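You operate a simulated robot arm through the tools that you are given. There is no shell and no other tool.

Carry out the task below with a simulated robot arm. There is one attempt and no reset: what you move stays moved.

JOB
Clear the fault, then test the line stop button on the running lift.
Fine: Reset, start the lift, push the stop in, pull it out again and press Reset; leave the lift standing. Where these are worked on the way, their far stop is far enough and under half their travel is too little: line stop button.

The check looks at the end state, three seconds after you hand in, the way a careful person would. Anything else that was tipped, shoved, dropped, spilled or broken makes it a failure.

ROBOT AND FRAMES
A 7-joint arm with a fingered hand, fixed in place. Base frame: the origin is on the floor under the middle of its stand, x ahead of it, y to its left, z up. Lengths are in cm, angles in rad, forces in N, time in s.
With the tool pointing down near the work surface it reaches from about 18 to 68 cm from the base axis. Its first joint turns from -2.897 to 2.897 rad. Payload 4 kg.
The tool frame sits at the grasp point between the pads (the TCP): z along the fingers, y along the line on which they close. The tips reach 2.8 cm beyond it. The gripper opens to 16.8 cm; its body begins 7.9 cm behind the TCP. The gripper is a hand of 4 fingers: y runs from the thumb to the fingers, the wrist lies at [0, 0, -24.9] in the tool frame, and closing takes about 1.5 s.
Orientation is told as [roll, pitch, yaw] about the base's x, y, z axes, in that order, counted from this pose: with the fingers straight down and closing along the base's y, the tool's x points along the base's -x, its y along +y and its z along -z.

CONTROLS
- The arm moves only by the tool drive_tool. Its argument "increments" is a list of rows, each a list of 6 numbers: the turn, a rotation vector about the tool's x, y, z in rad, then the shift along the tool's x, y, z in cm. In form: [[wx, wy, wz, x, y, z], ...]. A call has 1 to 20 rows; each row shifts and turns the commanded pose from where the row before left it, along the tool's axes as they then stand. "claw" is the gripper command, from -1 (shut) to 1 (fully open), values between in proportion, set as the call begins (left out, the last holds). A row lasts 0.2 s, in which the tool goes at most 5 cm and 0.15 rad; a call with a longer step from one row to the next is refused whole, and so is a gripper value outside its range. A pose out of reach is approached as far as the arm can. The call stops where the force on the tool passes 40 N (or 10 N more than at its start, if that is more) or the arm is blocked; 0.2 s more then pass. The fingers move at their own pace (about 15.3 cm/s each) and stop on an object; they squeeze with about 24 N. The grip force told is the motor's: it shows also when the fingers shut on nothing. Time passes only in rows, and 0.2 s behind the last, so rows that do not move let the fingers close. It gives the time, the measured TCP pose, the force on the tool (base axes), the opening and the grip force at its end, in the units of the frame above (readings bear some noise), with the torque about the TCP (base axes, N m) and any sound that the robot's microphone picked up.
- Cameras (640 x 400 px; columns grow to the right, rows downward): "scene" is fixed at [20.82, -64.61, 182.58]; the picture's right is [0.83, -0.55, 0.00], its down [-0.41, -0.62, -0.67] and it looks along [0.37, 0.56, -0.74] (base axes); focal length 331 px, centre (320, 200). "wrist" rides on the gripper at [6, -6, -11] in the tool frame; the picture's right is [0.71, 0.71, 0.00], its down [-0.56, 0.56, -0.61] and it looks along [-0.43, 0.43, 0.79] (tool axes); focal length 265 px, centre (320, 200). There is no depth. A picture from a camera that has moved, and an enlarged one, comes with that camera's place and axes in the base frame and with its lens. The place of the scene camera against the robot may be out by one fixed shift of up to 1.8 cm in any direction.
- snapshot(camera): a new picture of that camera. No time passes.
- raise_lower(by): slides the trunk up (or, below 0, down) by that many cm; the arm rides with it, the base frame stays. It gives what a move gives, with no picture.
- curl_fingers(finger1, finger2, finger3, thumb_bend): sets how far each is bent, from 0 (flat) to 100 (curled in); at 30 the hand is open as for a grip, at 70 the pads meet at the TCP. One left out holds its place. A second passes; each finger stops where it meets its share of the squeeze, and holds until it gets a number again. A gripper value or a shape takes the hand back. It gives what a move gives, with no picture; readings hold the bend of each and the force on the fingers (four entries, about 0 where the hand has none), thumb and palm.
- grasp_type(shape): the hand has 4 fingers and takes this shape, open, in about a second: jaw (thumb against the fingers, like two jaws); tri (thumb and two fingers); tip (a fingertip pinch); poke (one finger out to press); point (the index stretched); flat (the hand flat); cup (the hand cupped); fist (a fist). The gripper value then closes the fingers along that shape, each until it touches; the sizes above hold for jaw. It gives what a move gives, with no picture.
- inspect(camera, box): a new picture of the part [left, top, right, bottom] of that camera's present view, enlarged. No time passes.
- sign_off(): hands the job in; it is judged then, once.

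Places have to be worked out from the pictures, the camera data and where the tool is seen. Open the gripper and draw the arm clear of the work before you hand the job in, unless the task says otherwise.

The tools are called after "Request:" as name(argument=value, ...) on one line, values as JSON. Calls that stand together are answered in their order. drive_tool: Moves the arm, as the interface text tells. Its arguments: {"type":"object","properties":{"increments":{"type":"array","items":{"type":"array","items":{"type":"number"}}},"claw":{"type":"number"}},"required":["increments"]} The other tools are called the same way: raise_lower (by) moves the trunk up or down; grasp_type (shape) gives the hand a shape; curl_fingers (finger1, finger2, finger3, thumb_bend) moves the fingers one by one; snapshot (camera) takes a picture; inspect (camera, box) takes an enlarged picture of a part of a camera's view; sign_off () hands the job in.

At the start:

```text
t: 0.0
ee_pos: [33.52, -19.49, 127.04]
tcp_rot: [0.002, 0.0, -0.003]
force: [0.7, -0.5, -0.2]
moment: [0.0, 0.01, 0.01]
grip_width: 16.77
gripper_force: 0.1
shape: jaw
bend: [30.0, 30.0, 30.0, 30.0]
finger forces: [0.0, 0.0, 0.0, 0.0, 0.1, 0.1]
trunk travel left (down, up): [-59.0, 0.0]
```

scene: 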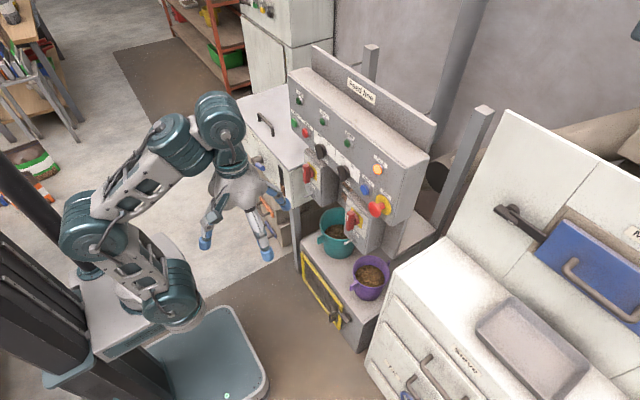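
wrist: 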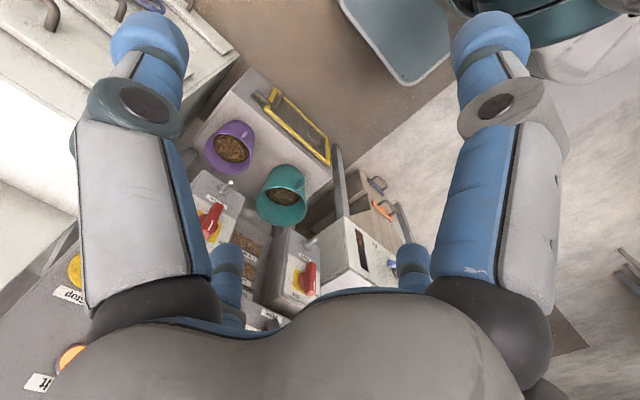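

I start by looking closely at the control panel in the scene view to identify the buttons and labels.

Request:
inspect(camera="scene", box=[270, 40, 450, 152])

Request:
inspect(camera="scene", box=[340, 140, 420, 230])

Request:
inspect(camera="scene", box=[280, 80, 360, 210])

```text
3.56 times, centred on (360, 96) of scene
camera zoom: at [20.82, -64.61, 182.58], right [0.83, -0.55, 0.0], down [-0.41, -0.62, -0.67], along [0.37, 0.56, -0.74], focal length 1177 px, centre (178, 570)
```

zoom: 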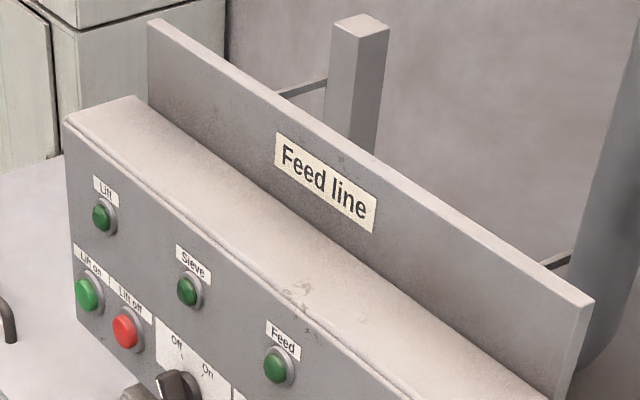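

```text
4.44 times, centred on (380, 185) of scene
camera zoom: at [20.82, -64.61, 182.58], right [0.83, -0.55, 0.0], down [-0.41, -0.62, -0.67], along [0.37, 0.56, -0.74], focal length 1472 px, centre (53, 267)
```

zoom: 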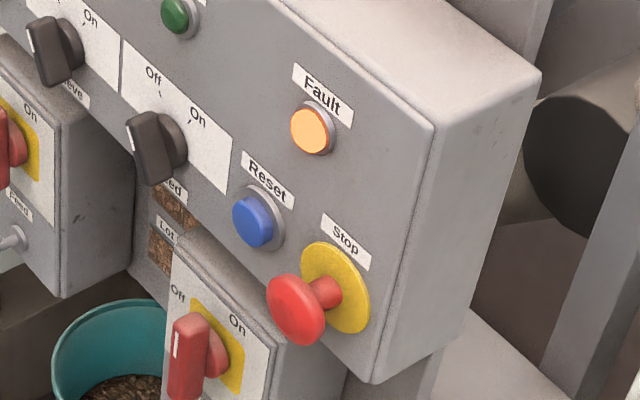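

```text
3.08 times, centred on (320, 145) of scene
camera zoom: at [20.82, -64.61, 182.58], right [0.83, -0.55, 0.0], down [-0.41, -0.62, -0.67], along [0.37, 0.56, -0.74], focal length 1019 px, centre (320, 369)
```

zoom: 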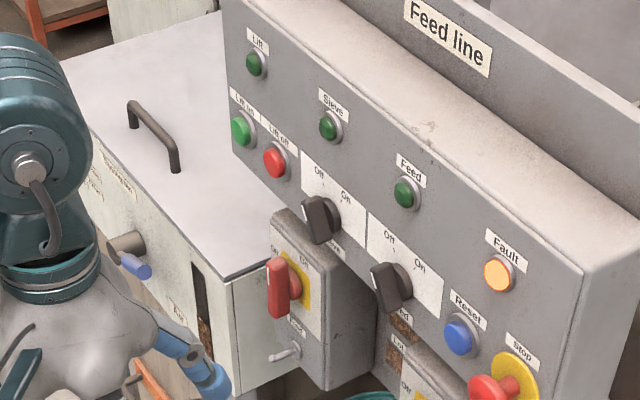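

The Fault lamp is lit. Triangulating with both cameras puts the panel roughly at x≈64, with Stop at about (64, -28, 120) and Lift-on at about (64, 15, 120). I tilt the tool halfway towards the panel so the wrist camera can see it better.

Request:
drive_tool(increments=[[0, -0.1428, 0, -0.8, 0, 0.1], [0, -0.1428, 0, -0.8, 0, 0.2], [0, -0.1428, 0, -0.8, 0, 0.3], [0, -0.1428, 0, -0.7, 0, 0.5], [0, -0.1428, 0, -0.6, 0, 0.6], [0, -0.1428, 0, -0.5, 0, 0.7]])

Request:
grasp_type(shape="poke")

Request:
snapshot(camera="wrist")

Request:
snapshot(camera="scene")

```text
t: 1.4
ee_pos: [37.92, -18.59, 125.97]
tcp_rot: [-0.001, -0.859, 0.002]
force: [0.2, 0.3, -0.8]
moment: [0.01, 0.02, -0.02]
grip_width: 16.79
gripper_force: 0.1
shape: jaw
bend: [30.0, 30.0, 30.0, 30.0]
finger forces: [0.1, 0.1, 0.1, 0.1, 0.1, 0.0]
out of reach, approached as far as the arm can: row 4
trunk travel left (down, up): [-59.0, 0.0]
```

```text
t: 2.3
ee_pos: [37.93, -18.64, 126.09]
tcp_rot: [0.0, -0.855, -0.001]
force: [-0.2, 0.0, 0.3]
moment: [0.02, 0.0, -0.01]
grip_width: 0.01
gripper_force: 0.0
shape: poke
bend: [100.0, 100.0, 100.0, 70.0]
finger forces: [0.0, 0.1, 0.1, 0.0, 0.0, 0.1]
trunk travel left (down, up): [-59.0, 0.0]
```

```text
taken
camera wrist: at [25.71, -24.55, 128.73], right [-0.46, 0.71, -0.53], down [-0.1, 0.56, 0.82], along [0.88, 0.43, -0.19], focal length 265 px, centre (320, 200)
```

wrist: 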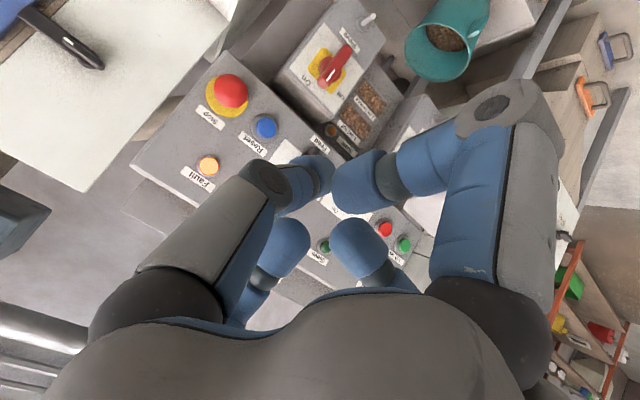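

```text
taken
```

scene: 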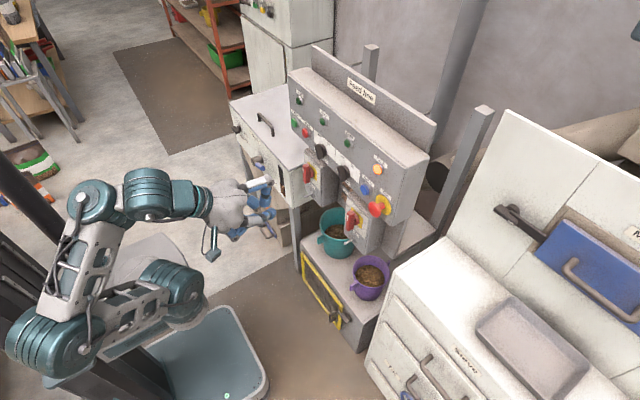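

The poke shape is set, but the readings (bends of 100, 100, 100 and 70) do not make clear which finger stands out. I zoom in on both views to see the hand and the panel.

Request:
inspect(camera="wrist", box=[100, 40, 460, 300])

Request:
inspect(camera="scene", box=[170, 150, 310, 270])

```text
1.54 times, centred on (280, 170) of wrist
camera zoom: at [25.71, -24.55, 128.73], right [-0.46, 0.71, -0.53], down [-0.1, 0.56, 0.82], along [0.88, 0.43, -0.19], focal length 408 px, centre (382, 246)
```

zoom: 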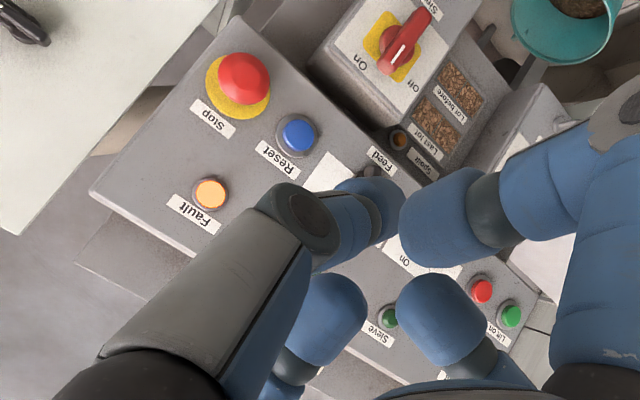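

```text
3.33 times, centred on (240, 210) of scene
camera zoom: at [20.82, -64.61, 182.58], right [0.83, -0.55, 0.0], down [-0.41, -0.62, -0.67], along [0.37, 0.56, -0.74], focal length 1104 px, centre (587, 167)
```

zoom: 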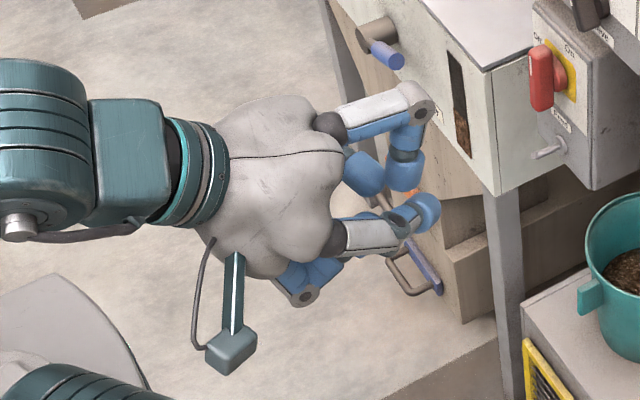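

In the zoom the hand looks half curled, and I can't tell which finger would press. I try the "point" shape to compare.

Request:
grasp_type(shape="point")

Request:
inspect(camera="scene", box=[170, 150, 310, 270])

Request:
snapshot(camera="wrist")

```text
t: 3.2
ee_pos: [37.83, -18.59, 126.06]
tcp_rot: [-0.001, -0.855, 0.001]
force: [0.4, -0.4, -0.6]
moment: [-0.02, 0.0, 0.04]
grip_width: 0.01
gripper_force: 0.0
shape: point
bend: [70.0, 92.0, 91.0, 70.0]
finger forces: [0.0, 0.0, 0.1, 0.1, 0.0, 0.0]
trunk travel left (down, up): [-59.0, 0.0]
```

```text
3.33 times, centred on (240, 210) of scene
camera zoom: at [20.82, -64.61, 182.58], right [0.83, -0.55, 0.0], down [-0.41, -0.62, -0.67], along [0.37, 0.56, -0.74], focal length 1104 px, centre (587, 167)
```

zoom: 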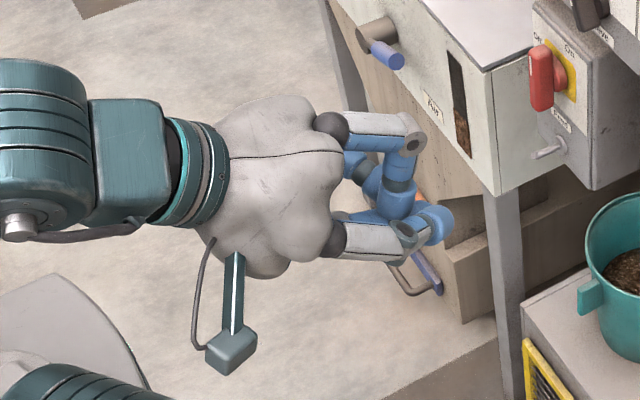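

```text
taken
camera wrist: at [25.71, -24.55, 128.73], right [-0.46, 0.71, -0.53], down [-0.1, 0.56, 0.82], along [0.88, 0.43, -0.19], focal length 265 px, centre (320, 200)
```

wrist: 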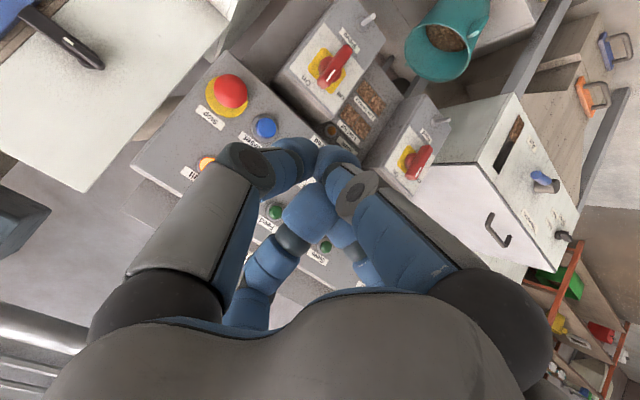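

The four fingers sit at ±x and ±y of the tool, with the thumb at −y. In "poke" the thumb tip lies on the tool axis about 2.8 cm past the TCP, with the others curled back. I go back to poke and move left for a second wrist view, to triangulate the panel.

Request:
grasp_type(shape="poke")

Request:
drive_tool(increments=[[0, 0, 0, 0.22, 3.72, 1.27], [0, 0, 0, 0.22, 3.72, 1.27], [0, 0, 0, 0.22, 3.72, 1.27], [0, 0, 0, 0.22, 3.72, 1.27], [0, 0, 0, 0.22, 3.72, 1.27], [0, 0, 0, 0, 0, 0]])

Request:
snapshot(camera="wrist")

Request:
snapshot(camera="scene")

```text
t: 4.1
ee_pos: [38.03, -18.67, 126.11]
tcp_rot: [-0.001, -0.855, 0.0]
force: [-0.6, -0.2, 0.4]
moment: [0.02, -0.06, -0.01]
grip_width: 0.01
gripper_force: 0.0
shape: poke
bend: [100.0, 100.0, 100.0, 70.0]
finger forces: [0.0, 0.0, 0.1, 0.0, 0.0, 0.1]
trunk travel left (down, up): [-59.0, 0.0]
```

```text
t: 5.5
ee_pos: [43.75, -1.65, 120.77]
tcp_rot: [0.002, -0.855, -0.005]
force: [1.1, -0.5, 0.4]
moment: [0.0, 0.04, 0.02]
grip_width: 0.01
gripper_force: 0.1
shape: poke
bend: [100.0, 100.0, 100.0, 70.0]
finger forces: [0.0, 0.0, 0.0, 0.0, 0.0, 0.0]
out of reach, approached as far as the arm can: row 3, 4
trunk travel left (down, up): [-59.0, 0.0]
```

```text
taken
camera wrist: at [31.65, -7.63, 123.45], right [-0.46, 0.71, -0.53], down [-0.1, 0.56, 0.83], along [0.88, 0.43, -0.19], focal length 265 px, centre (320, 200)
```

wrist: 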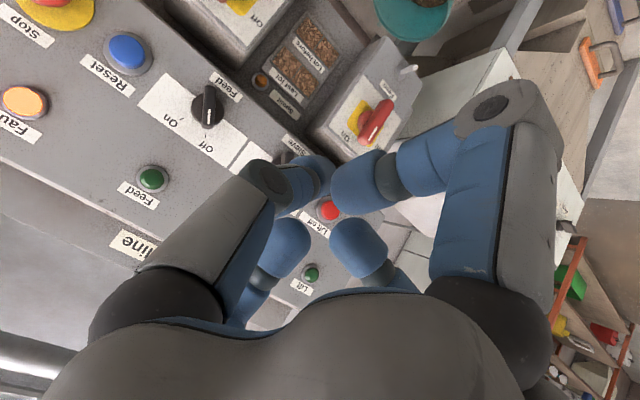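

```text
taken
```

scene: 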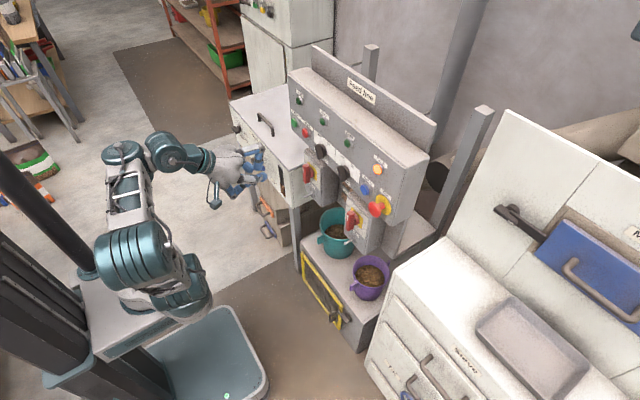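

Triangulating with the two wrist views puts Reset at (68, -19, 115.8), the Fault lamp at (68, -22, 126), Lift off at (67.5, 12.3, 116), Lift on at about (67.5, 19.3, 116) and Stop at about (y -26, z 116). The panel is vertical and faces -x. I bring the tool horizontal while it is still well clear of the panel.

Request:
drive_tool(increments=[[0, -0.143, 0, -0.2, -1.67, 1.35], [0, -0.143, 0, 0, -1.67, 1.37], [0, -0.143, 0, 0.19, -1.67, 1.36], [0, -0.143, 0, 0.38, -1.67, 1.32], [0, -0.143, 0, 0.56, -1.67, 1.25], [0, 0, 0, 0, 0, 0], [0, 0, 0, 0, 0, 0]])

Request:
snapshot(camera="scene")

```text
t: 7.1
ee_pos: [49.93, -10.03, 116.85]
tcp_rot: [2.577, -1.569, -2.576]
force: [0.3, 0.2, 0.0]
moment: [0.01, -0.01, -0.02]
grip_width: 0.01
gripper_force: 0.1
shape: poke
bend: [100.0, 100.0, 100.0, 70.0]
finger forces: [0.0, 0.0, 0.1, 0.0, 0.0, 0.0]
out of reach, approached as far as the arm can: row 1
trunk travel left (down, up): [-59.0, 0.0]
```

```text
taken
```

scene: 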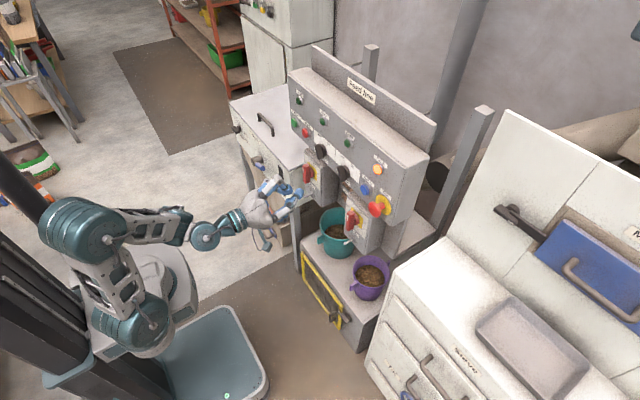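

The tool is now horizontal at (50, -10, 117). I roll it by -45° so the curled fingers sit diagonally and stay clear of the neighbouring Stop mushroom, and I move in front of Reset.

Request:
drive_tool(increments=[[0, 0, -0.131, 0.2, -1.49, 0.67], [0, 0, -0.131, 0.39, -1.45, 0.67], [0, 0, -0.131, 0.57, -1.39, 0.67], [0, 0, -0.131, 0.75, -1.3, 0.67], [0, 0, -0.131, 0.91, -1.19, 0.67], [0, 0, -0.131, 1.06, -1.06, 0.67], [0, 0, 0, 0, 0, 0]])

Request:
snapshot(camera="wrist")

Request:
inspect(camera="scene", box=[230, 100, 430, 240])

```text
t: 8.7
ee_pos: [53.75, -18.87, 115.73]
tcp_rot: [-1.571, -0.785, 1.57]
force: [0.1, -0.1, -0.3]
moment: [0.0, 0.02, -0.03]
grip_width: 0.02
gripper_force: 0.2
shape: poke
bend: [100.0, 100.0, 100.0, 70.0]
finger forces: [0.0, 0.1, 0.0, 0.1, 0.0, 0.1]
trunk travel left (down, up): [-59.0, 0.0]
```

```text
taken
camera wrist: at [42.81, -27.24, 115.68], right [0.0, 0.0, -1.0], down [-0.61, 0.79, 0.0], along [0.79, 0.61, 0.0], focal length 265 px, centre (320, 200)
```

wrist: 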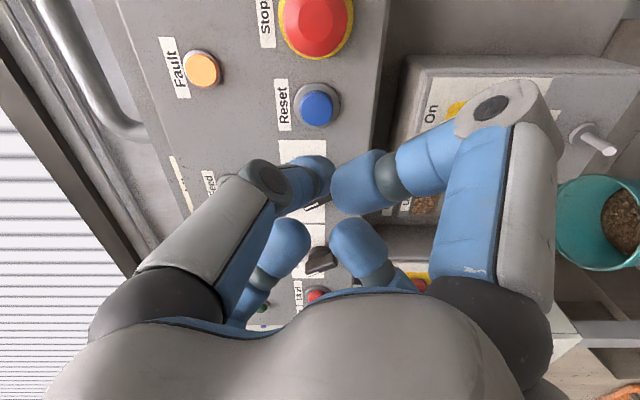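

```text
2.86 times, centred on (330, 170) of scene
camera zoom: at [20.82, -64.61, 182.58], right [0.83, -0.55, 0.0], down [-0.41, -0.62, -0.67], along [0.37, 0.56, -0.74], focal length 946 px, centre (291, 286)
```

zoom: 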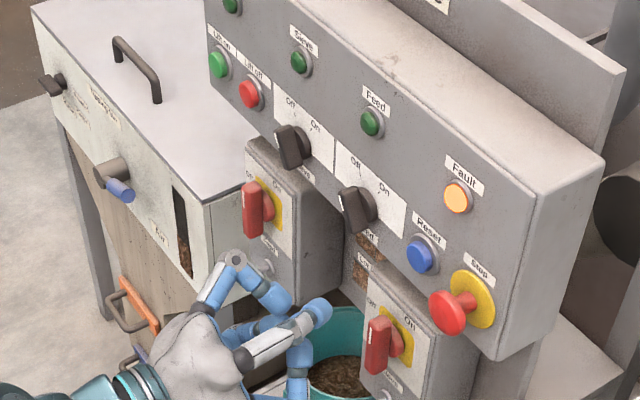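

Reset is dead ahead at (68.1, -18.9, 115.9) and the Stop mushroom is at about (64, -25.9, 116). I zoom in to check clearance to the isolator box below and the exact position of the thumb tip.

Request:
inspect(camera="wrist", box=[240, 0, 560, 200])

Request:
inspect(camera="scene", box=[250, 160, 350, 222])

```text
2.00 times, centred on (400, 100) of wrist
camera zoom: at [42.81, -27.24, 115.68], right [0.0, 0.0, -1.0], down [-0.61, 0.79, 0.0], along [0.79, 0.61, 0.0], focal length 531 px, centre (160, 400)
```

zoom: 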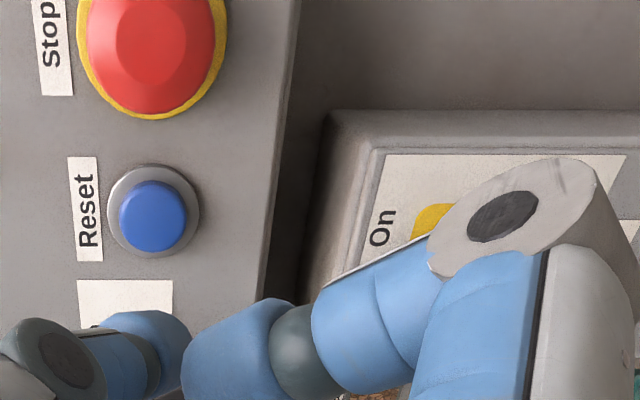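

```text
6.40 times, centred on (300, 191) of scene
camera zoom: at [20.82, -64.61, 182.58], right [0.83, -0.55, 0.0], down [-0.41, -0.62, -0.67], along [0.37, 0.56, -0.74], focal length 2119 px, centre (448, 258)
```

zoom: 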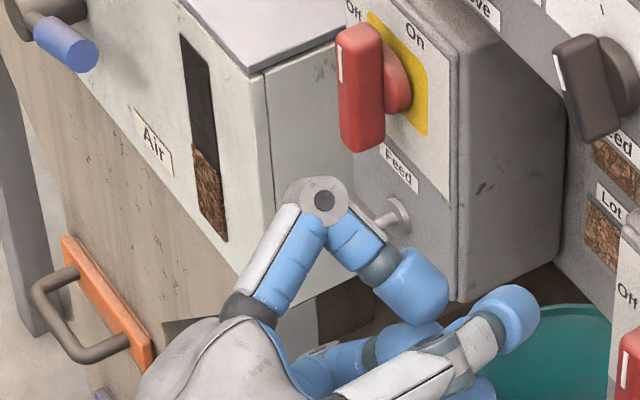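

There is about 3 cm between the thumb tip and the other fingers, and nothing obstructs the approach. I move forward 9 cm towards Reset and look again.

Request:
drive_tool(increments=[[0, 0, 0, -0.08, 0, 3], [0, 0, 0, 0, 0, 3], [0, 0, 0, 0, 0, 3], [0, 0, 0, 0, 0, 0], [0, 0, 0, 0, 0, 0]])

Request:
snapshot(camera="wrist")

Request:
inspect(camera="scene", box=[310, 140, 430, 215])

```text
t: 9.9
ee_pos: [62.85, -18.66, 115.46]
tcp_rot: [-1.573, -0.784, 1.571]
force: [-0.4, 0.0, -0.1]
moment: [-0.02, -0.01, 0.0]
grip_width: 0.0
gripper_force: 0.0
shape: poke
bend: [100.0, 100.0, 100.0, 70.0]
finger forces: [0.0, 0.0, 0.0, 0.0, 0.0, 0.0]
trunk travel left (down, up): [-59.0, 0.0]
```

```text
taken
camera wrist: at [52.01, -27.17, 115.55], right [0.0, 0.0, -1.0], down [-0.61, 0.79, 0.0], along [0.79, 0.61, 0.0], focal length 265 px, centre (320, 200)
```

wrist: 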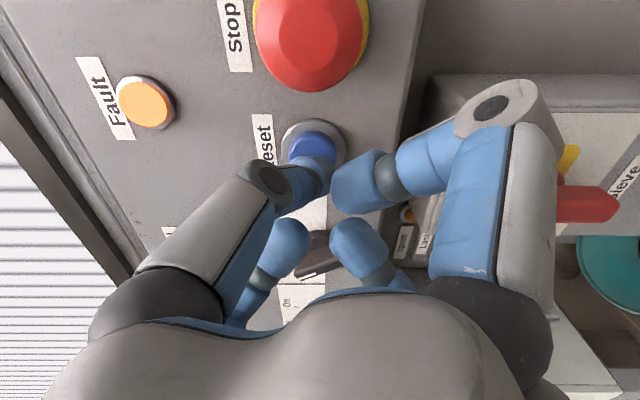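

```text
5.33 times, centred on (370, 178) of scene
camera zoom: at [20.82, -64.61, 182.58], right [0.83, -0.55, 0.0], down [-0.41, -0.62, -0.67], along [0.37, 0.56, -0.74], focal length 1766 px, centre (53, 320)
```

zoom: 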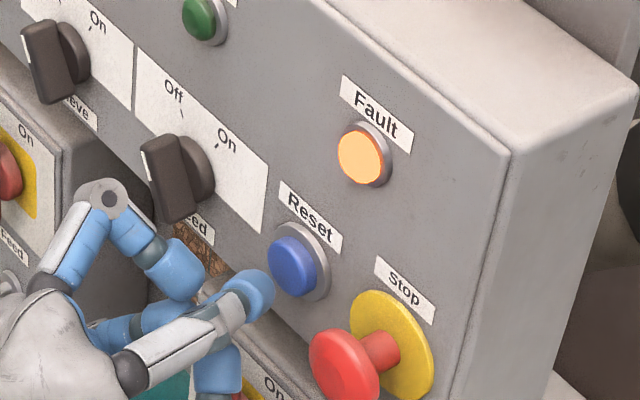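

Reset sits at (68, -19.1, 116) and the thumb tip is on the tool axis about 1 to 1.5 cm short of it. I make a small lateral correction and then press in small steps.

Request:
drive_tool(increments=[[0, 0, 0, 0, -0.67, 0], [0, 0, 0, 0, 0, 0.3], [0, 0, 0, 0, 0, 0.3], [0, 0, 0, 0, 0, 0.3], [0, 0, 0, 0, 0, 0.3], [0, 0, 0, 0, 0, 0.3], [0, 0, 0, 0, 0, 0]])

Request:
snapshot(camera="wrist")

Request:
inspect(camera="scene", box=[310, 140, 430, 215])

```text
t: 11.5
ee_pos: [64.31, -19.25, 116.13]
tcp_rot: [-1.57, -0.784, 1.571]
force: [-2.3, 0.6, -1.4]
moment: [0.03, 0.03, 0.01]
grip_width: 0.0
gripper_force: 0.1
shape: poke
bend: [100.0, 100.0, 100.0, 70.0]
finger forces: [0.1, 0.0, 0.0, 0.1, 2.4, 0.0]
trunk travel left (down, up): [-59.0, 0.0]
heard: click
```

```text
taken
camera wrist: at [53.46, -27.65, 116.11], right [0.0, 0.0, -1.0], down [-0.61, 0.79, 0.0], along [0.79, 0.61, 0.0], focal length 265 px, centre (320, 200)
```

wrist: 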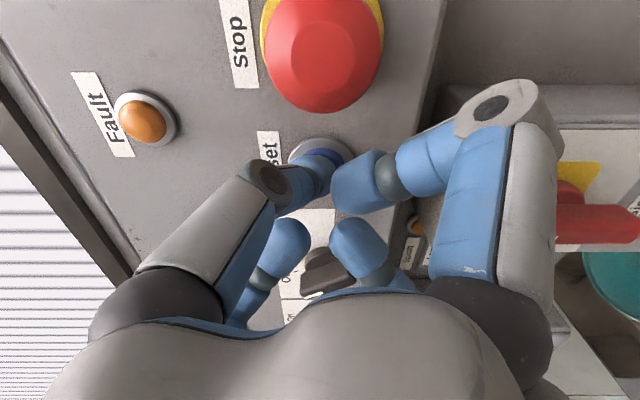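

```text
5.33 times, centred on (370, 178) of scene
camera zoom: at [20.82, -64.61, 182.58], right [0.83, -0.55, 0.0], down [-0.41, -0.62, -0.67], along [0.37, 0.56, -0.74], focal length 1766 px, centre (53, 320)
```

zoom: 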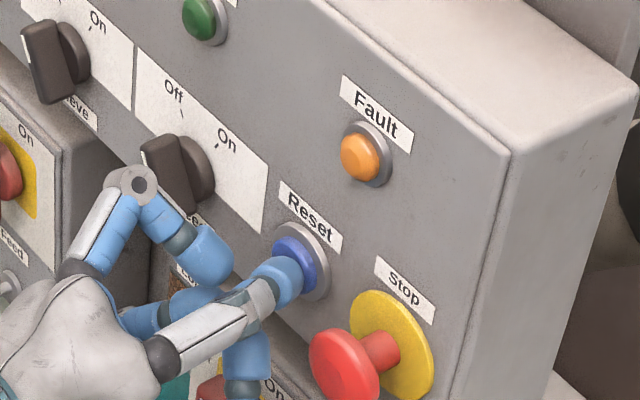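

A click was heard and the Fault lamp went dark, so the fault is cleared. I retract straight back, then check the lamp and the layout around Lift on.

Request:
drive_tool(increments=[[0, 0, 0, 0, 0, -2], [0, 0, 0, 0, 0, -4], [0, 0, 0, 0, 0, -4], [0, 0, 0, 0, 0, 0]])

Request:
inspect(camera="scene", box=[220, 70, 420, 220])

Request:
snapshot(camera="wrist")

```text
t: 12.5
ee_pos: [54.2, -19.07, 116.07]
tcp_rot: [-1.573, -0.785, 1.57]
force: [-0.6, 0.2, -0.4]
moment: [0.0, 0.01, 0.05]
grip_width: 0.0
gripper_force: 0.2
shape: poke
bend: [100.0, 100.0, 100.0, 70.0]
finger forces: [0.0, 0.0, 0.0, 0.0, 0.0, 0.0]
trunk travel left (down, up): [-59.0, 0.0]
```

```text
2.67 times, centred on (320, 145) of scene
camera zoom: at [20.82, -64.61, 182.58], right [0.83, -0.55, 0.0], down [-0.41, -0.62, -0.67], along [0.37, 0.56, -0.74], focal length 883 px, centre (320, 347)
```

zoom: 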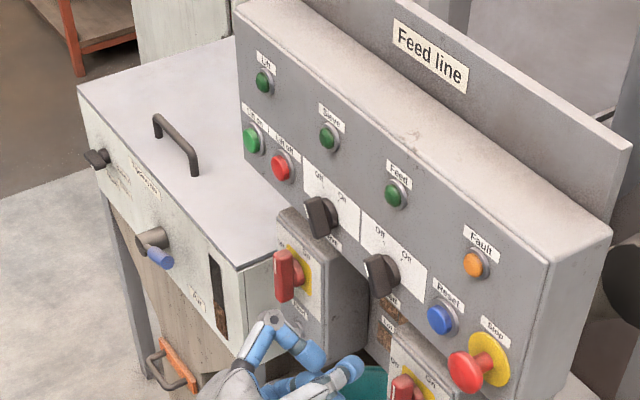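

```text
taken
camera wrist: at [43.33, -27.49, 116.0], right [0.0, 0.0, -1.0], down [-0.61, 0.79, 0.0], along [0.79, 0.61, 0.0], focal length 265 px, centre (320, 200)
```

wrist: 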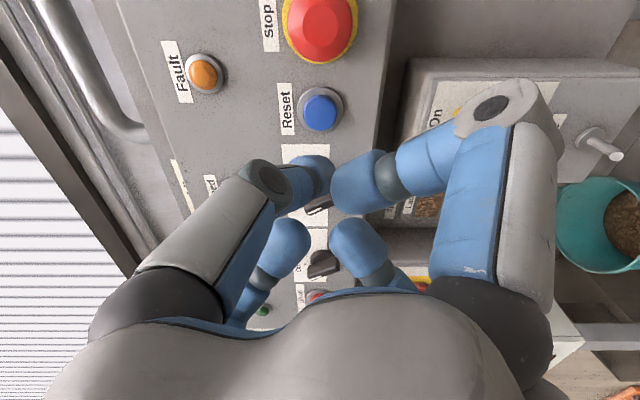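

The fault lamp stays dark. The cabinet top on the left is at about z≈102, well below the hand's path at z≈116. I slide left at x≈54 to face the Lift on button.

Request:
drive_tool(increments=[[0, 0, 0, -2.0, 2.0, 0], [0, 0, 0, -2.7, 2.7, 0], [0, 0, 0, -2.7, 2.7, 0], [0, 0, 0, -2.7, 2.7, 0], [0, 0, 0, -2.7, 2.7, 0], [0, 0, 0, -2.7, 2.7, 0], [0, 0, 0, -2.7, 2.7, 0], [0, 0, 0, -2.7, 2.7, 0], [0, 0, 0, -2.7, 2.7, 0], [0, 0, 0, -2.7, 2.7, 0], [0, 0, 0, -0.7, 0.7, 0], [0, 0, 0, 0, 0, 0]])

Request:
snapshot(camera="wrist")

Request:
inspect(camera="scene", box=[190, 60, 390, 200])

```text
t: 15.1
ee_pos: [54.55, 19.11, 116.06]
tcp_rot: [-1.571, -0.783, 1.572]
force: [-0.2, 0.8, -1.2]
moment: [0.03, 0.0, -0.02]
grip_width: 0.01
gripper_force: 0.0
shape: poke
bend: [100.0, 100.0, 100.0, 70.0]
finger forces: [0.0, 0.0, 0.0, 0.0, 0.1, 0.0]
trunk travel left (down, up): [-59.0, 0.0]
```

```text
taken
camera wrist: at [43.56, 10.72, 116.17], right [0.0, 0.0, -1.0], down [-0.61, 0.79, 0.0], along [0.79, 0.61, 0.0], focal length 265 px, centre (320, 200)
```

wrist: 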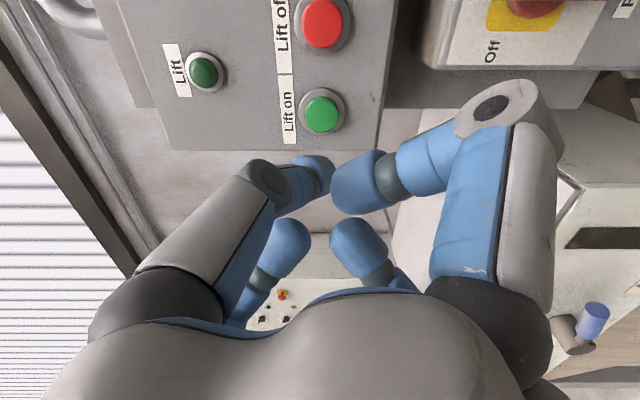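

```text
2.86 times, centred on (290, 130) of scene
camera zoom: at [20.82, -64.61, 182.58], right [0.83, -0.55, 0.0], down [-0.41, -0.62, -0.67], along [0.37, 0.56, -0.74], focal length 946 px, centre (406, 400)
```

zoom: 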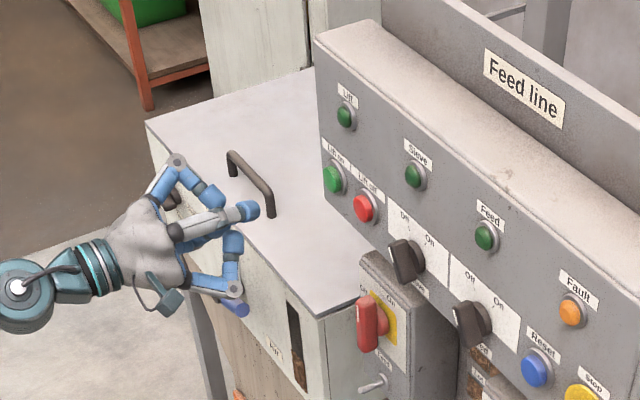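

Lift on is at about (68, 19.35, 115.9), directly ahead, with the same geometry as Reset. I approach and press in small steps to about the depth that made Reset click.

Request:
drive_tool(increments=[[0, 0, 0, -0.07, 0.21, 2.5], [0, 0, 0, 0, 0, 3], [0, 0, 0, 0, 0, 2.7], [0, 0, 0, 0, 0, 0.3], [0, 0, 0, 0, 0, 0.3], [0, 0, 0, 0, 0, 0.3], [0, 0, 0, 0, 0, 0.3], [0, 0, 0, 0, 0, 0.3], [0, 0, 0, 0, 0, 0]])

Request:
snapshot(camera="wrist")

Request:
inspect(camera="scene", box=[240, 70, 380, 160])

```text
t: 17.1
ee_pos: [64.09, 19.15, 116.09]
tcp_rot: [-1.571, -0.784, 1.571]
force: [0.8, 0.1, 0.8]
moment: [-0.01, -0.01, 0.02]
grip_width: 0.0
gripper_force: 0.0
shape: poke
bend: [100.0, 100.0, 100.0, 70.0]
finger forces: [0.0, 0.0, 0.0, 0.1, 0.0, 0.0]
trunk travel left (down, up): [-59.0, 0.0]
```

```text
taken
camera wrist: at [53.15, 10.67, 116.08], right [0.0, 0.0, -1.0], down [-0.61, 0.79, 0.0], along [0.79, 0.61, 0.0], focal length 265 px, centre (320, 200)
```

wrist: 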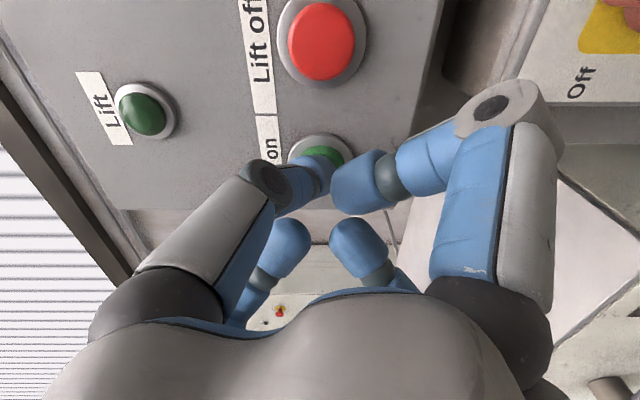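

```text
4.44 times, centred on (310, 115) of scene
camera zoom: at [20.82, -64.61, 182.58], right [0.83, -0.55, 0.0], down [-0.41, -0.62, -0.67], along [0.37, 0.56, -0.74], focal length 1472 px, centre (364, 578)
```

zoom: 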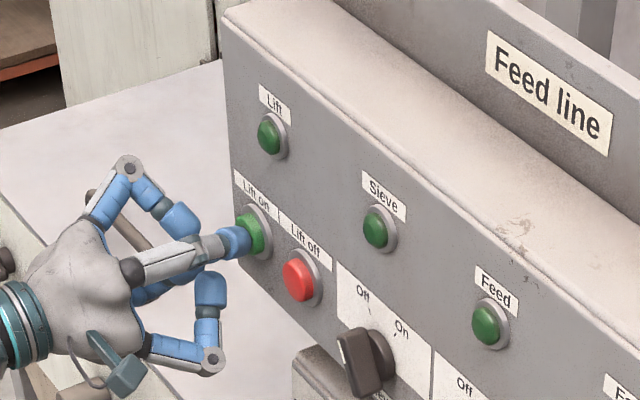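

The tip is just about touching the cap, with no force yet. I advance in finer steps until I hear a click.

Request:
drive_tool(increments=[[0, 0, 0, 0, 0, 0.2], [0, 0, 0, 0, 0, 0.2], [0, 0, 0, 0, 0, 0.2], [0, 0, 0, 0, 0, 0]])

Request:
inspect(camera="scene", box=[240, 70, 380, 160])

```text
t: 18.1
ee_pos: [64.65, 19.24, 116.07]
tcp_rot: [-1.574, -0.786, 1.57]
force: [-3.8, 0.7, 0.2]
moment: [-0.01, 0.0, -0.02]
grip_width: 0.0
gripper_force: 0.0
shape: poke
bend: [100.0, 100.0, 100.0, 70.0]
finger forces: [0.1, 0.0, 0.0, 0.0, 4.1, 0.1]
trunk travel left (down, up): [-59.0, 0.0]
heard: click
```

```text
4.44 times, centred on (310, 115) of scene
camera zoom: at [20.82, -64.61, 182.58], right [0.83, -0.55, 0.0], down [-0.41, -0.62, -0.67], along [0.37, 0.56, -0.74], focal length 1472 px, centre (364, 578)
```

zoom: 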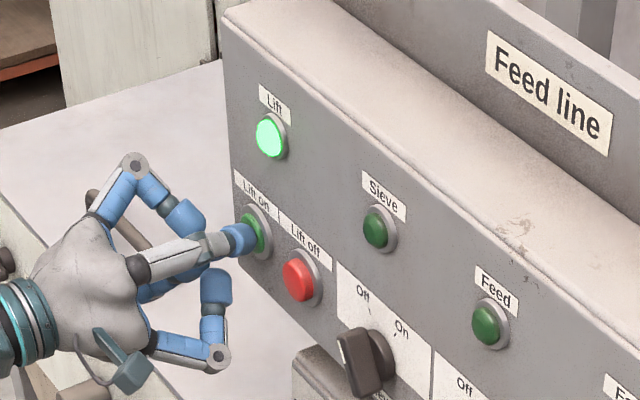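

The click came and the Lift lamp is lit, so the lift is running. I retract and slide right to face the Stop button.

Request:
drive_tool(increments=[[0, 0, 0, 0, 0, -2.5], [0, 0, 0, 0, 0, -4], [0, 0, 0, 0, 0, -4], [0, 0, 0, 1.8, -1.8, 0], [0, 0, 0, 2.7, -2.7, 0], [0, 0, 0, 2.7, -2.7, 0], [0, 0, 0, 2.7, -2.7, 0], [0, 0, 0, 2.7, -2.7, 0], [0, 0, 0, 2.7, -2.7, 0], [0, 0, 0, 2.7, -2.7, 0], [0, 0, 0, 2.7, -2.7, 0], [0, 0, 0, 2.7, -2.7, 0], [0, 0, 0, 2.7, -2.7, 0], [0, 0, 0, 2.7, -2.7, 0], [0, 0, 0, 2.7, -2.7, 0], [0, 0, 0, 0.4, -0.4, 0], [0, 0, 0, 0, 0, 0]])

Request:
snapshot(camera="wrist")

Request:
inspect(camera="scene", box=[270, 70, 430, 230])

```text
t: 21.7
ee_pos: [54.17, -26.03, 116.17]
tcp_rot: [-1.572, -0.784, 1.572]
force: [-0.1, 0.4, -0.5]
moment: [-0.01, -0.02, 0.02]
grip_width: 0.0
gripper_force: 0.2
shape: poke
bend: [100.0, 100.0, 100.0, 70.0]
finger forces: [0.0, 0.0, 0.0, 0.1, 0.0, 0.0]
trunk travel left (down, up): [-59.0, 0.0]
```

```text
taken
camera wrist: at [43.18, -34.5, 116.15], right [0.0, 0.0, -1.0], down [-0.61, 0.79, 0.0], along [0.79, 0.61, 0.0], focal length 265 px, centre (320, 200)
```

wrist: 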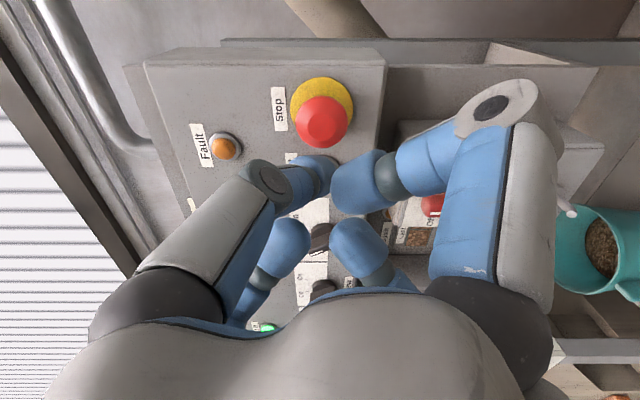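

```text
2.50 times, centred on (350, 150) of scene
camera zoom: at [20.82, -64.61, 182.58], right [0.83, -0.55, 0.0], down [-0.41, -0.62, -0.67], along [0.37, 0.56, -0.74], focal length 828 px, centre (245, 325)
```

zoom: 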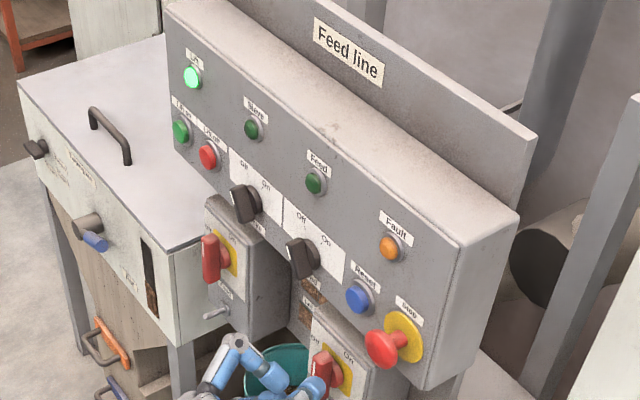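

Lift is lit and the fault lamp is dark. The Stop mushroom's front face is at x≈64.6 on the axis y≈-25.9, z≈116. I approach, then push with small steps.

Request:
drive_tool(increments=[[0, 0, 0, 0.03, 0.18, 2.4], [0, 0, 0, 0, 0, 2.5], [0, 0, 0, 0, 0, 1.5], [0, 0, 0, 0, 0, 0.3], [0, 0, 0, 0, 0, 0.3], [0, 0, 0, 0, 0, 0.3], [0, 0, 0, 0, 0, 0]])

Request:
snapshot(camera="wrist")

Request:
inspect(camera="scene", box=[310, 150, 430, 240])

```text
t: 23.3
ee_pos: [61.44, -25.94, 115.8]
tcp_rot: [-1.571, -0.784, 1.571]
force: [-0.2, 0.7, -0.1]
moment: [0.0, 0.0, 0.0]
grip_width: 0.0
gripper_force: 0.0
shape: poke
bend: [100.0, 100.0, 100.0, 70.0]
finger forces: [0.0, 0.0, 0.0, 0.1, 0.2, 0.0]
trunk travel left (down, up): [-59.0, 0.0]
```

```text
taken
camera wrist: at [50.5, -34.42, 116.04], right [0.0, 0.0, -1.0], down [-0.61, 0.79, 0.0], along [0.79, 0.61, 0.0], focal length 265 px, centre (320, 200)
```

wrist: 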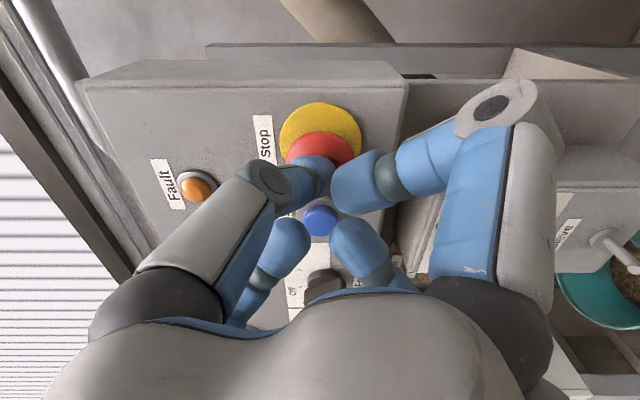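

```text
4.44 times, centred on (370, 195) of scene
camera zoom: at [20.82, -64.61, 182.58], right [0.83, -0.55, 0.0], down [-0.41, -0.62, -0.67], along [0.37, 0.56, -0.74], focal length 1472 px, centre (98, 222)
```

zoom: 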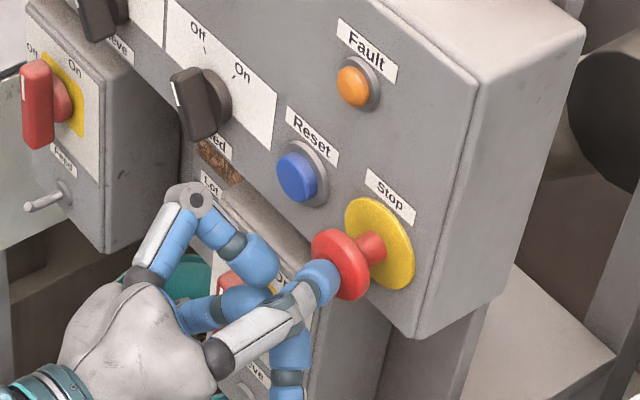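

The thumb tip is at the mushroom's front, well centred. I push on in 0.25 cm steps.

Request:
drive_tool(increments=[[0, 0, 0, 0, 0, 0.25], [0, 0, 0, 0, 0, 0.25], [0, 0, 0, 0, 0, 0.25], [0, 0, 0, 0, 0, 0.25], [0, 0, 0, 0, 0, 0]])

Request:
inspect(camera="scene", box=[310, 150, 430, 240])

Request:
inspect(camera="scene", box=[270, 70, 430, 170])

```text
t: 24.5
ee_pos: [62.32, -25.99, 115.88]
tcp_rot: [-1.574, -0.785, 1.571]
force: [-15.8, -2.2, -0.2]
moment: [0.0, 0.01, -0.05]
grip_width: 0.01
gripper_force: 0.0
shape: poke
bend: [100.0, 100.0, 100.0, 70.0]
finger forces: [0.0, 0.0, 0.0, 0.1, 15.8, 0.1]
trunk travel left (down, up): [-59.0, 0.0]
```

```text
4.44 times, centred on (370, 195) of scene
camera zoom: at [20.82, -64.61, 182.58], right [0.83, -0.55, 0.0], down [-0.41, -0.62, -0.67], along [0.37, 0.56, -0.74], focal length 1472 px, centre (98, 222)
```

zoom: 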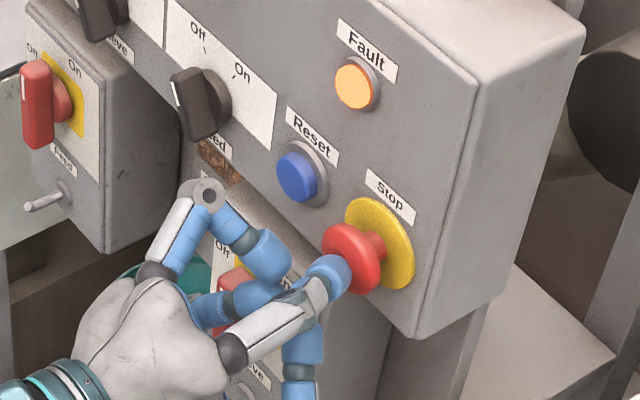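

```text
4.00 times, centred on (350, 120) of scene
camera zoom: at [20.82, -64.61, 182.58], right [0.83, -0.55, 0.0], down [-0.41, -0.62, -0.67], along [0.37, 0.56, -0.74], focal length 1324 px, centre (200, 520)
```

zoom: 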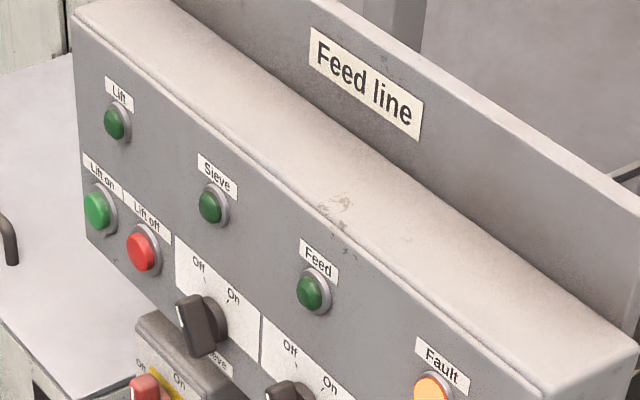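

The Fault lamp came on and the Lift lamp went off, so the stop is working. The force is only 16 N with no click or hard stop yet, so I push further until the far stop or latch.

Request:
drive_tool(increments=[[0, 0, 0, 0, 0, 0.2], [0, 0, 0, 0, 0, 0.2], [0, 0, 0, 0, 0, 0.2], [0, 0, 0, 0, 0, 0]])

Request:
inspect(camera="scene", box=[310, 150, 430, 240])

```text
t: 25.4
ee_pos: [62.64, -26.32, 116.18]
tcp_rot: [-1.585, -0.783, 1.568]
force: [-36.3, -3.6, 6.0]
moment: [-0.02, -0.06, 0.03]
grip_width: 0.0
gripper_force: 0.0
shape: poke
bend: [100.0, 100.0, 100.0, 70.0]
finger forces: [0.0, 0.0, 0.0, 0.0, 36.8, 0.0]
trunk travel left (down, up): [-59.0, 0.0]
stopped in row 4: the force on the tool passed its limit at 41 N (the readings are from after the stop); the commanded pose is now the measured one
```

```text
4.44 times, centred on (370, 195) of scene
camera zoom: at [20.82, -64.61, 182.58], right [0.83, -0.55, 0.0], down [-0.41, -0.62, -0.67], along [0.37, 0.56, -0.74], focal length 1472 px, centre (98, 222)
```

zoom: 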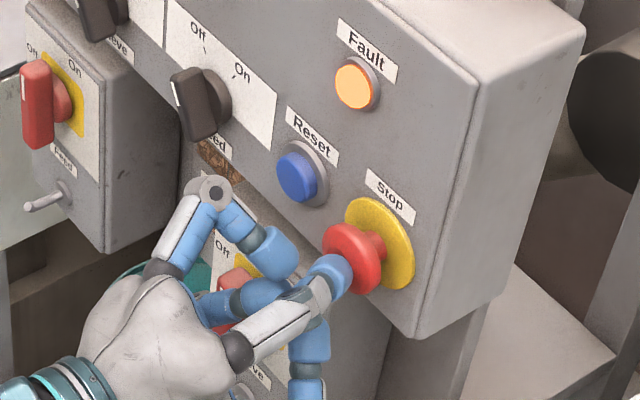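

The force passed 40 N with the mushroom no longer moving, so Stop is at its far stop. I draw back to x≈54 and check that it stays latched.

Request:
drive_tool(increments=[[0, 0, 0, 0, 0, -0.6], [0, 0, 0, 0, 0, -2], [0, 0, 0, 0, 0, -3], [0, 0, 0, 0, 0, -3.5], [0, 0, 0, 0, 0, 0]])

Request:
inspect(camera="scene", box=[310, 150, 430, 240])

Request:
inspect(camera="wrist", box=[160, 30, 480, 230])

```text
t: 26.6
ee_pos: [53.97, -25.89, 115.71]
tcp_rot: [-1.575, -0.783, 1.569]
force: [-0.3, -0.1, 0.4]
moment: [-0.01, -0.01, 0.02]
grip_width: 0.0
gripper_force: 0.0
shape: poke
bend: [100.0, 100.0, 100.0, 70.0]
finger forces: [0.0, 0.0, 0.0, 0.0, 0.1, 0.0]
trunk travel left (down, up): [-59.0, 0.0]
```

```text
4.44 times, centred on (370, 195) of scene
camera zoom: at [20.82, -64.61, 182.58], right [0.83, -0.55, 0.0], down [-0.41, -0.62, -0.67], along [0.37, 0.56, -0.74], focal length 1472 px, centre (98, 222)
```

zoom: 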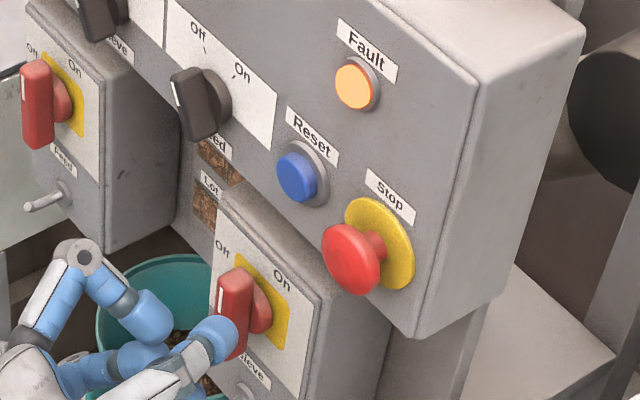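

```text
2.00 times, centred on (320, 130) of wrist
camera zoom: at [43.11, -34.24, 115.73], right [0.0, 0.0, -1.0], down [-0.61, 0.79, 0.0], along [0.79, 0.61, 0.0], focal length 531 px, centre (320, 340)
```

zoom: 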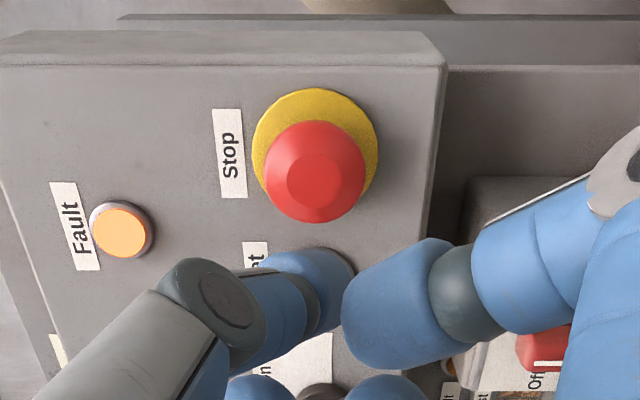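

Stop is latched in; its head is about 4.5 cm wide, tapered to the front, with a gap of about 1.5 cm behind the rim. I switch to the jaw shape and pre-close it to about 8.5 cm, to slip around the head without touching Reset.

Request:
grasp_type(shape="jaw")

Request:
drive_tool(increments=[[0, 0, 0, 0, 0, 0], [0, 0, 0, 0, 0, 0], [0, 0, 0, 0, 0, 0], [0, 0, 0, 0, 0, 0]], claw=0.0)

Request:
snapshot(camera="wrist")

Request:
inspect(camera="scene", box=[270, 150, 410, 240])

```text
t: 27.5
ee_pos: [54.06, -25.89, 115.73]
tcp_rot: [-1.574, -0.784, 1.569]
force: [0.4, 0.8, 0.0]
moment: [-0.01, -0.03, -0.02]
grip_width: 16.8
gripper_force: 0.0
shape: jaw
bend: [30.0, 30.0, 30.0, 30.0]
finger forces: [0.0, 0.1, 0.0, 0.0, 0.0, 0.1]
trunk travel left (down, up): [-59.0, 0.0]
```

```text
t: 28.5
ee_pos: [54.06, -25.77, 115.74]
tcp_rot: [-1.574, -0.783, 1.57]
force: [0.7, -0.8, 0.9]
moment: [0.0, 0.03, 0.01]
grip_width: 8.47
gripper_force: 0.1
shape: jaw
bend: [34.0, 34.0, 34.0, 34.0]
finger forces: [0.0, 0.0, 0.1, 0.0, 0.0, 0.0]
trunk travel left (down, up): [-59.0, 0.0]
```

```text
taken
camera wrist: at [43.09, -34.28, 115.74], right [0.0, 0.0, -1.0], down [-0.61, 0.79, 0.0], along [0.79, 0.61, 0.0], focal length 265 px, centre (320, 200)
```

wrist: 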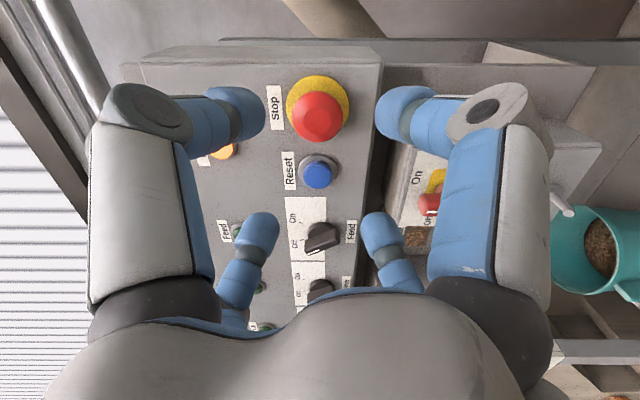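

```text
4.44 times, centred on (340, 195) of scene
camera zoom: at [20.82, -64.61, 182.58], right [0.83, -0.55, 0.0], down [-0.41, -0.62, -0.67], along [0.37, 0.56, -0.74], focal length 1472 px, centre (231, 222)
```

zoom: 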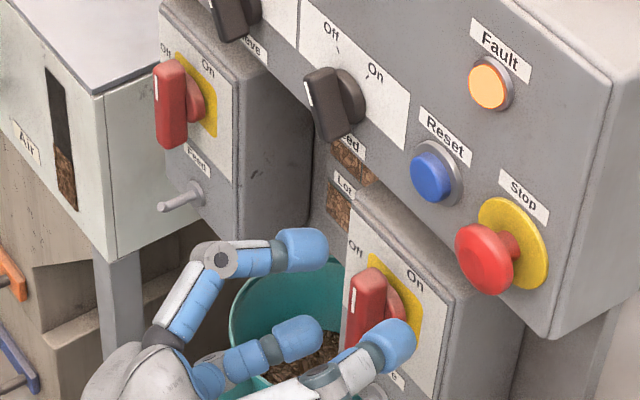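

The fingers are now 8.5 cm apart, with tips about 3 cm ahead of the TCP. I make a small centring shift, then advance around the mushroom to TCP x≈63.5 and look.

Request:
drive_tool(increments=[[0, 0, 0, 0, -0.21, 2.5], [0, 0, 0, 0, 0, 3], [0, 0, 0, 0, 0, 2.5], [0, 0, 0, 0, 0, 1.5], [0, 0, 0, 0, 0, 0], [0, 0, 0, 0, 0, 0]])

Request:
snapshot(camera="wrist")

Request:
inspect(camera="scene", box=[310, 150, 430, 240])

```text
t: 29.9
ee_pos: [63.52, -26.01, 115.87]
tcp_rot: [-1.574, -0.783, 1.569]
force: [0.6, -0.4, 0.2]
moment: [0.04, 0.0, 0.0]
grip_width: 8.46
gripper_force: 0.0
shape: jaw
bend: [34.0, 34.0, 34.0, 34.0]
finger forces: [0.0, 0.0, 0.0, 0.0, 0.0, 0.1]
trunk travel left (down, up): [-59.0, 0.0]
```

```text
taken
camera wrist: at [52.64, -34.4, 115.82], right [0.0, 0.0, -1.0], down [-0.61, 0.79, 0.0], along [0.79, 0.61, 0.0], focal length 265 px, centre (320, 200)
```

wrist: 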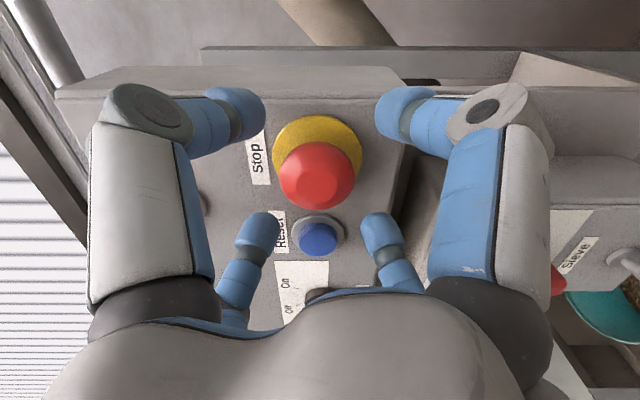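

```text
4.44 times, centred on (370, 195) of scene
camera zoom: at [20.82, -64.61, 182.58], right [0.83, -0.55, 0.0], down [-0.41, -0.62, -0.67], along [0.37, 0.56, -0.74], focal length 1472 px, centre (98, 222)
```

zoom: 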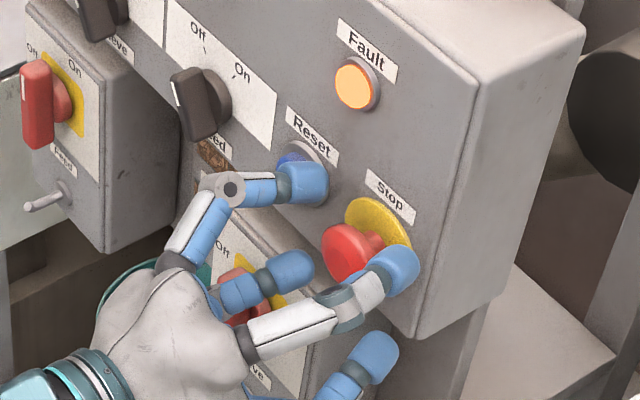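

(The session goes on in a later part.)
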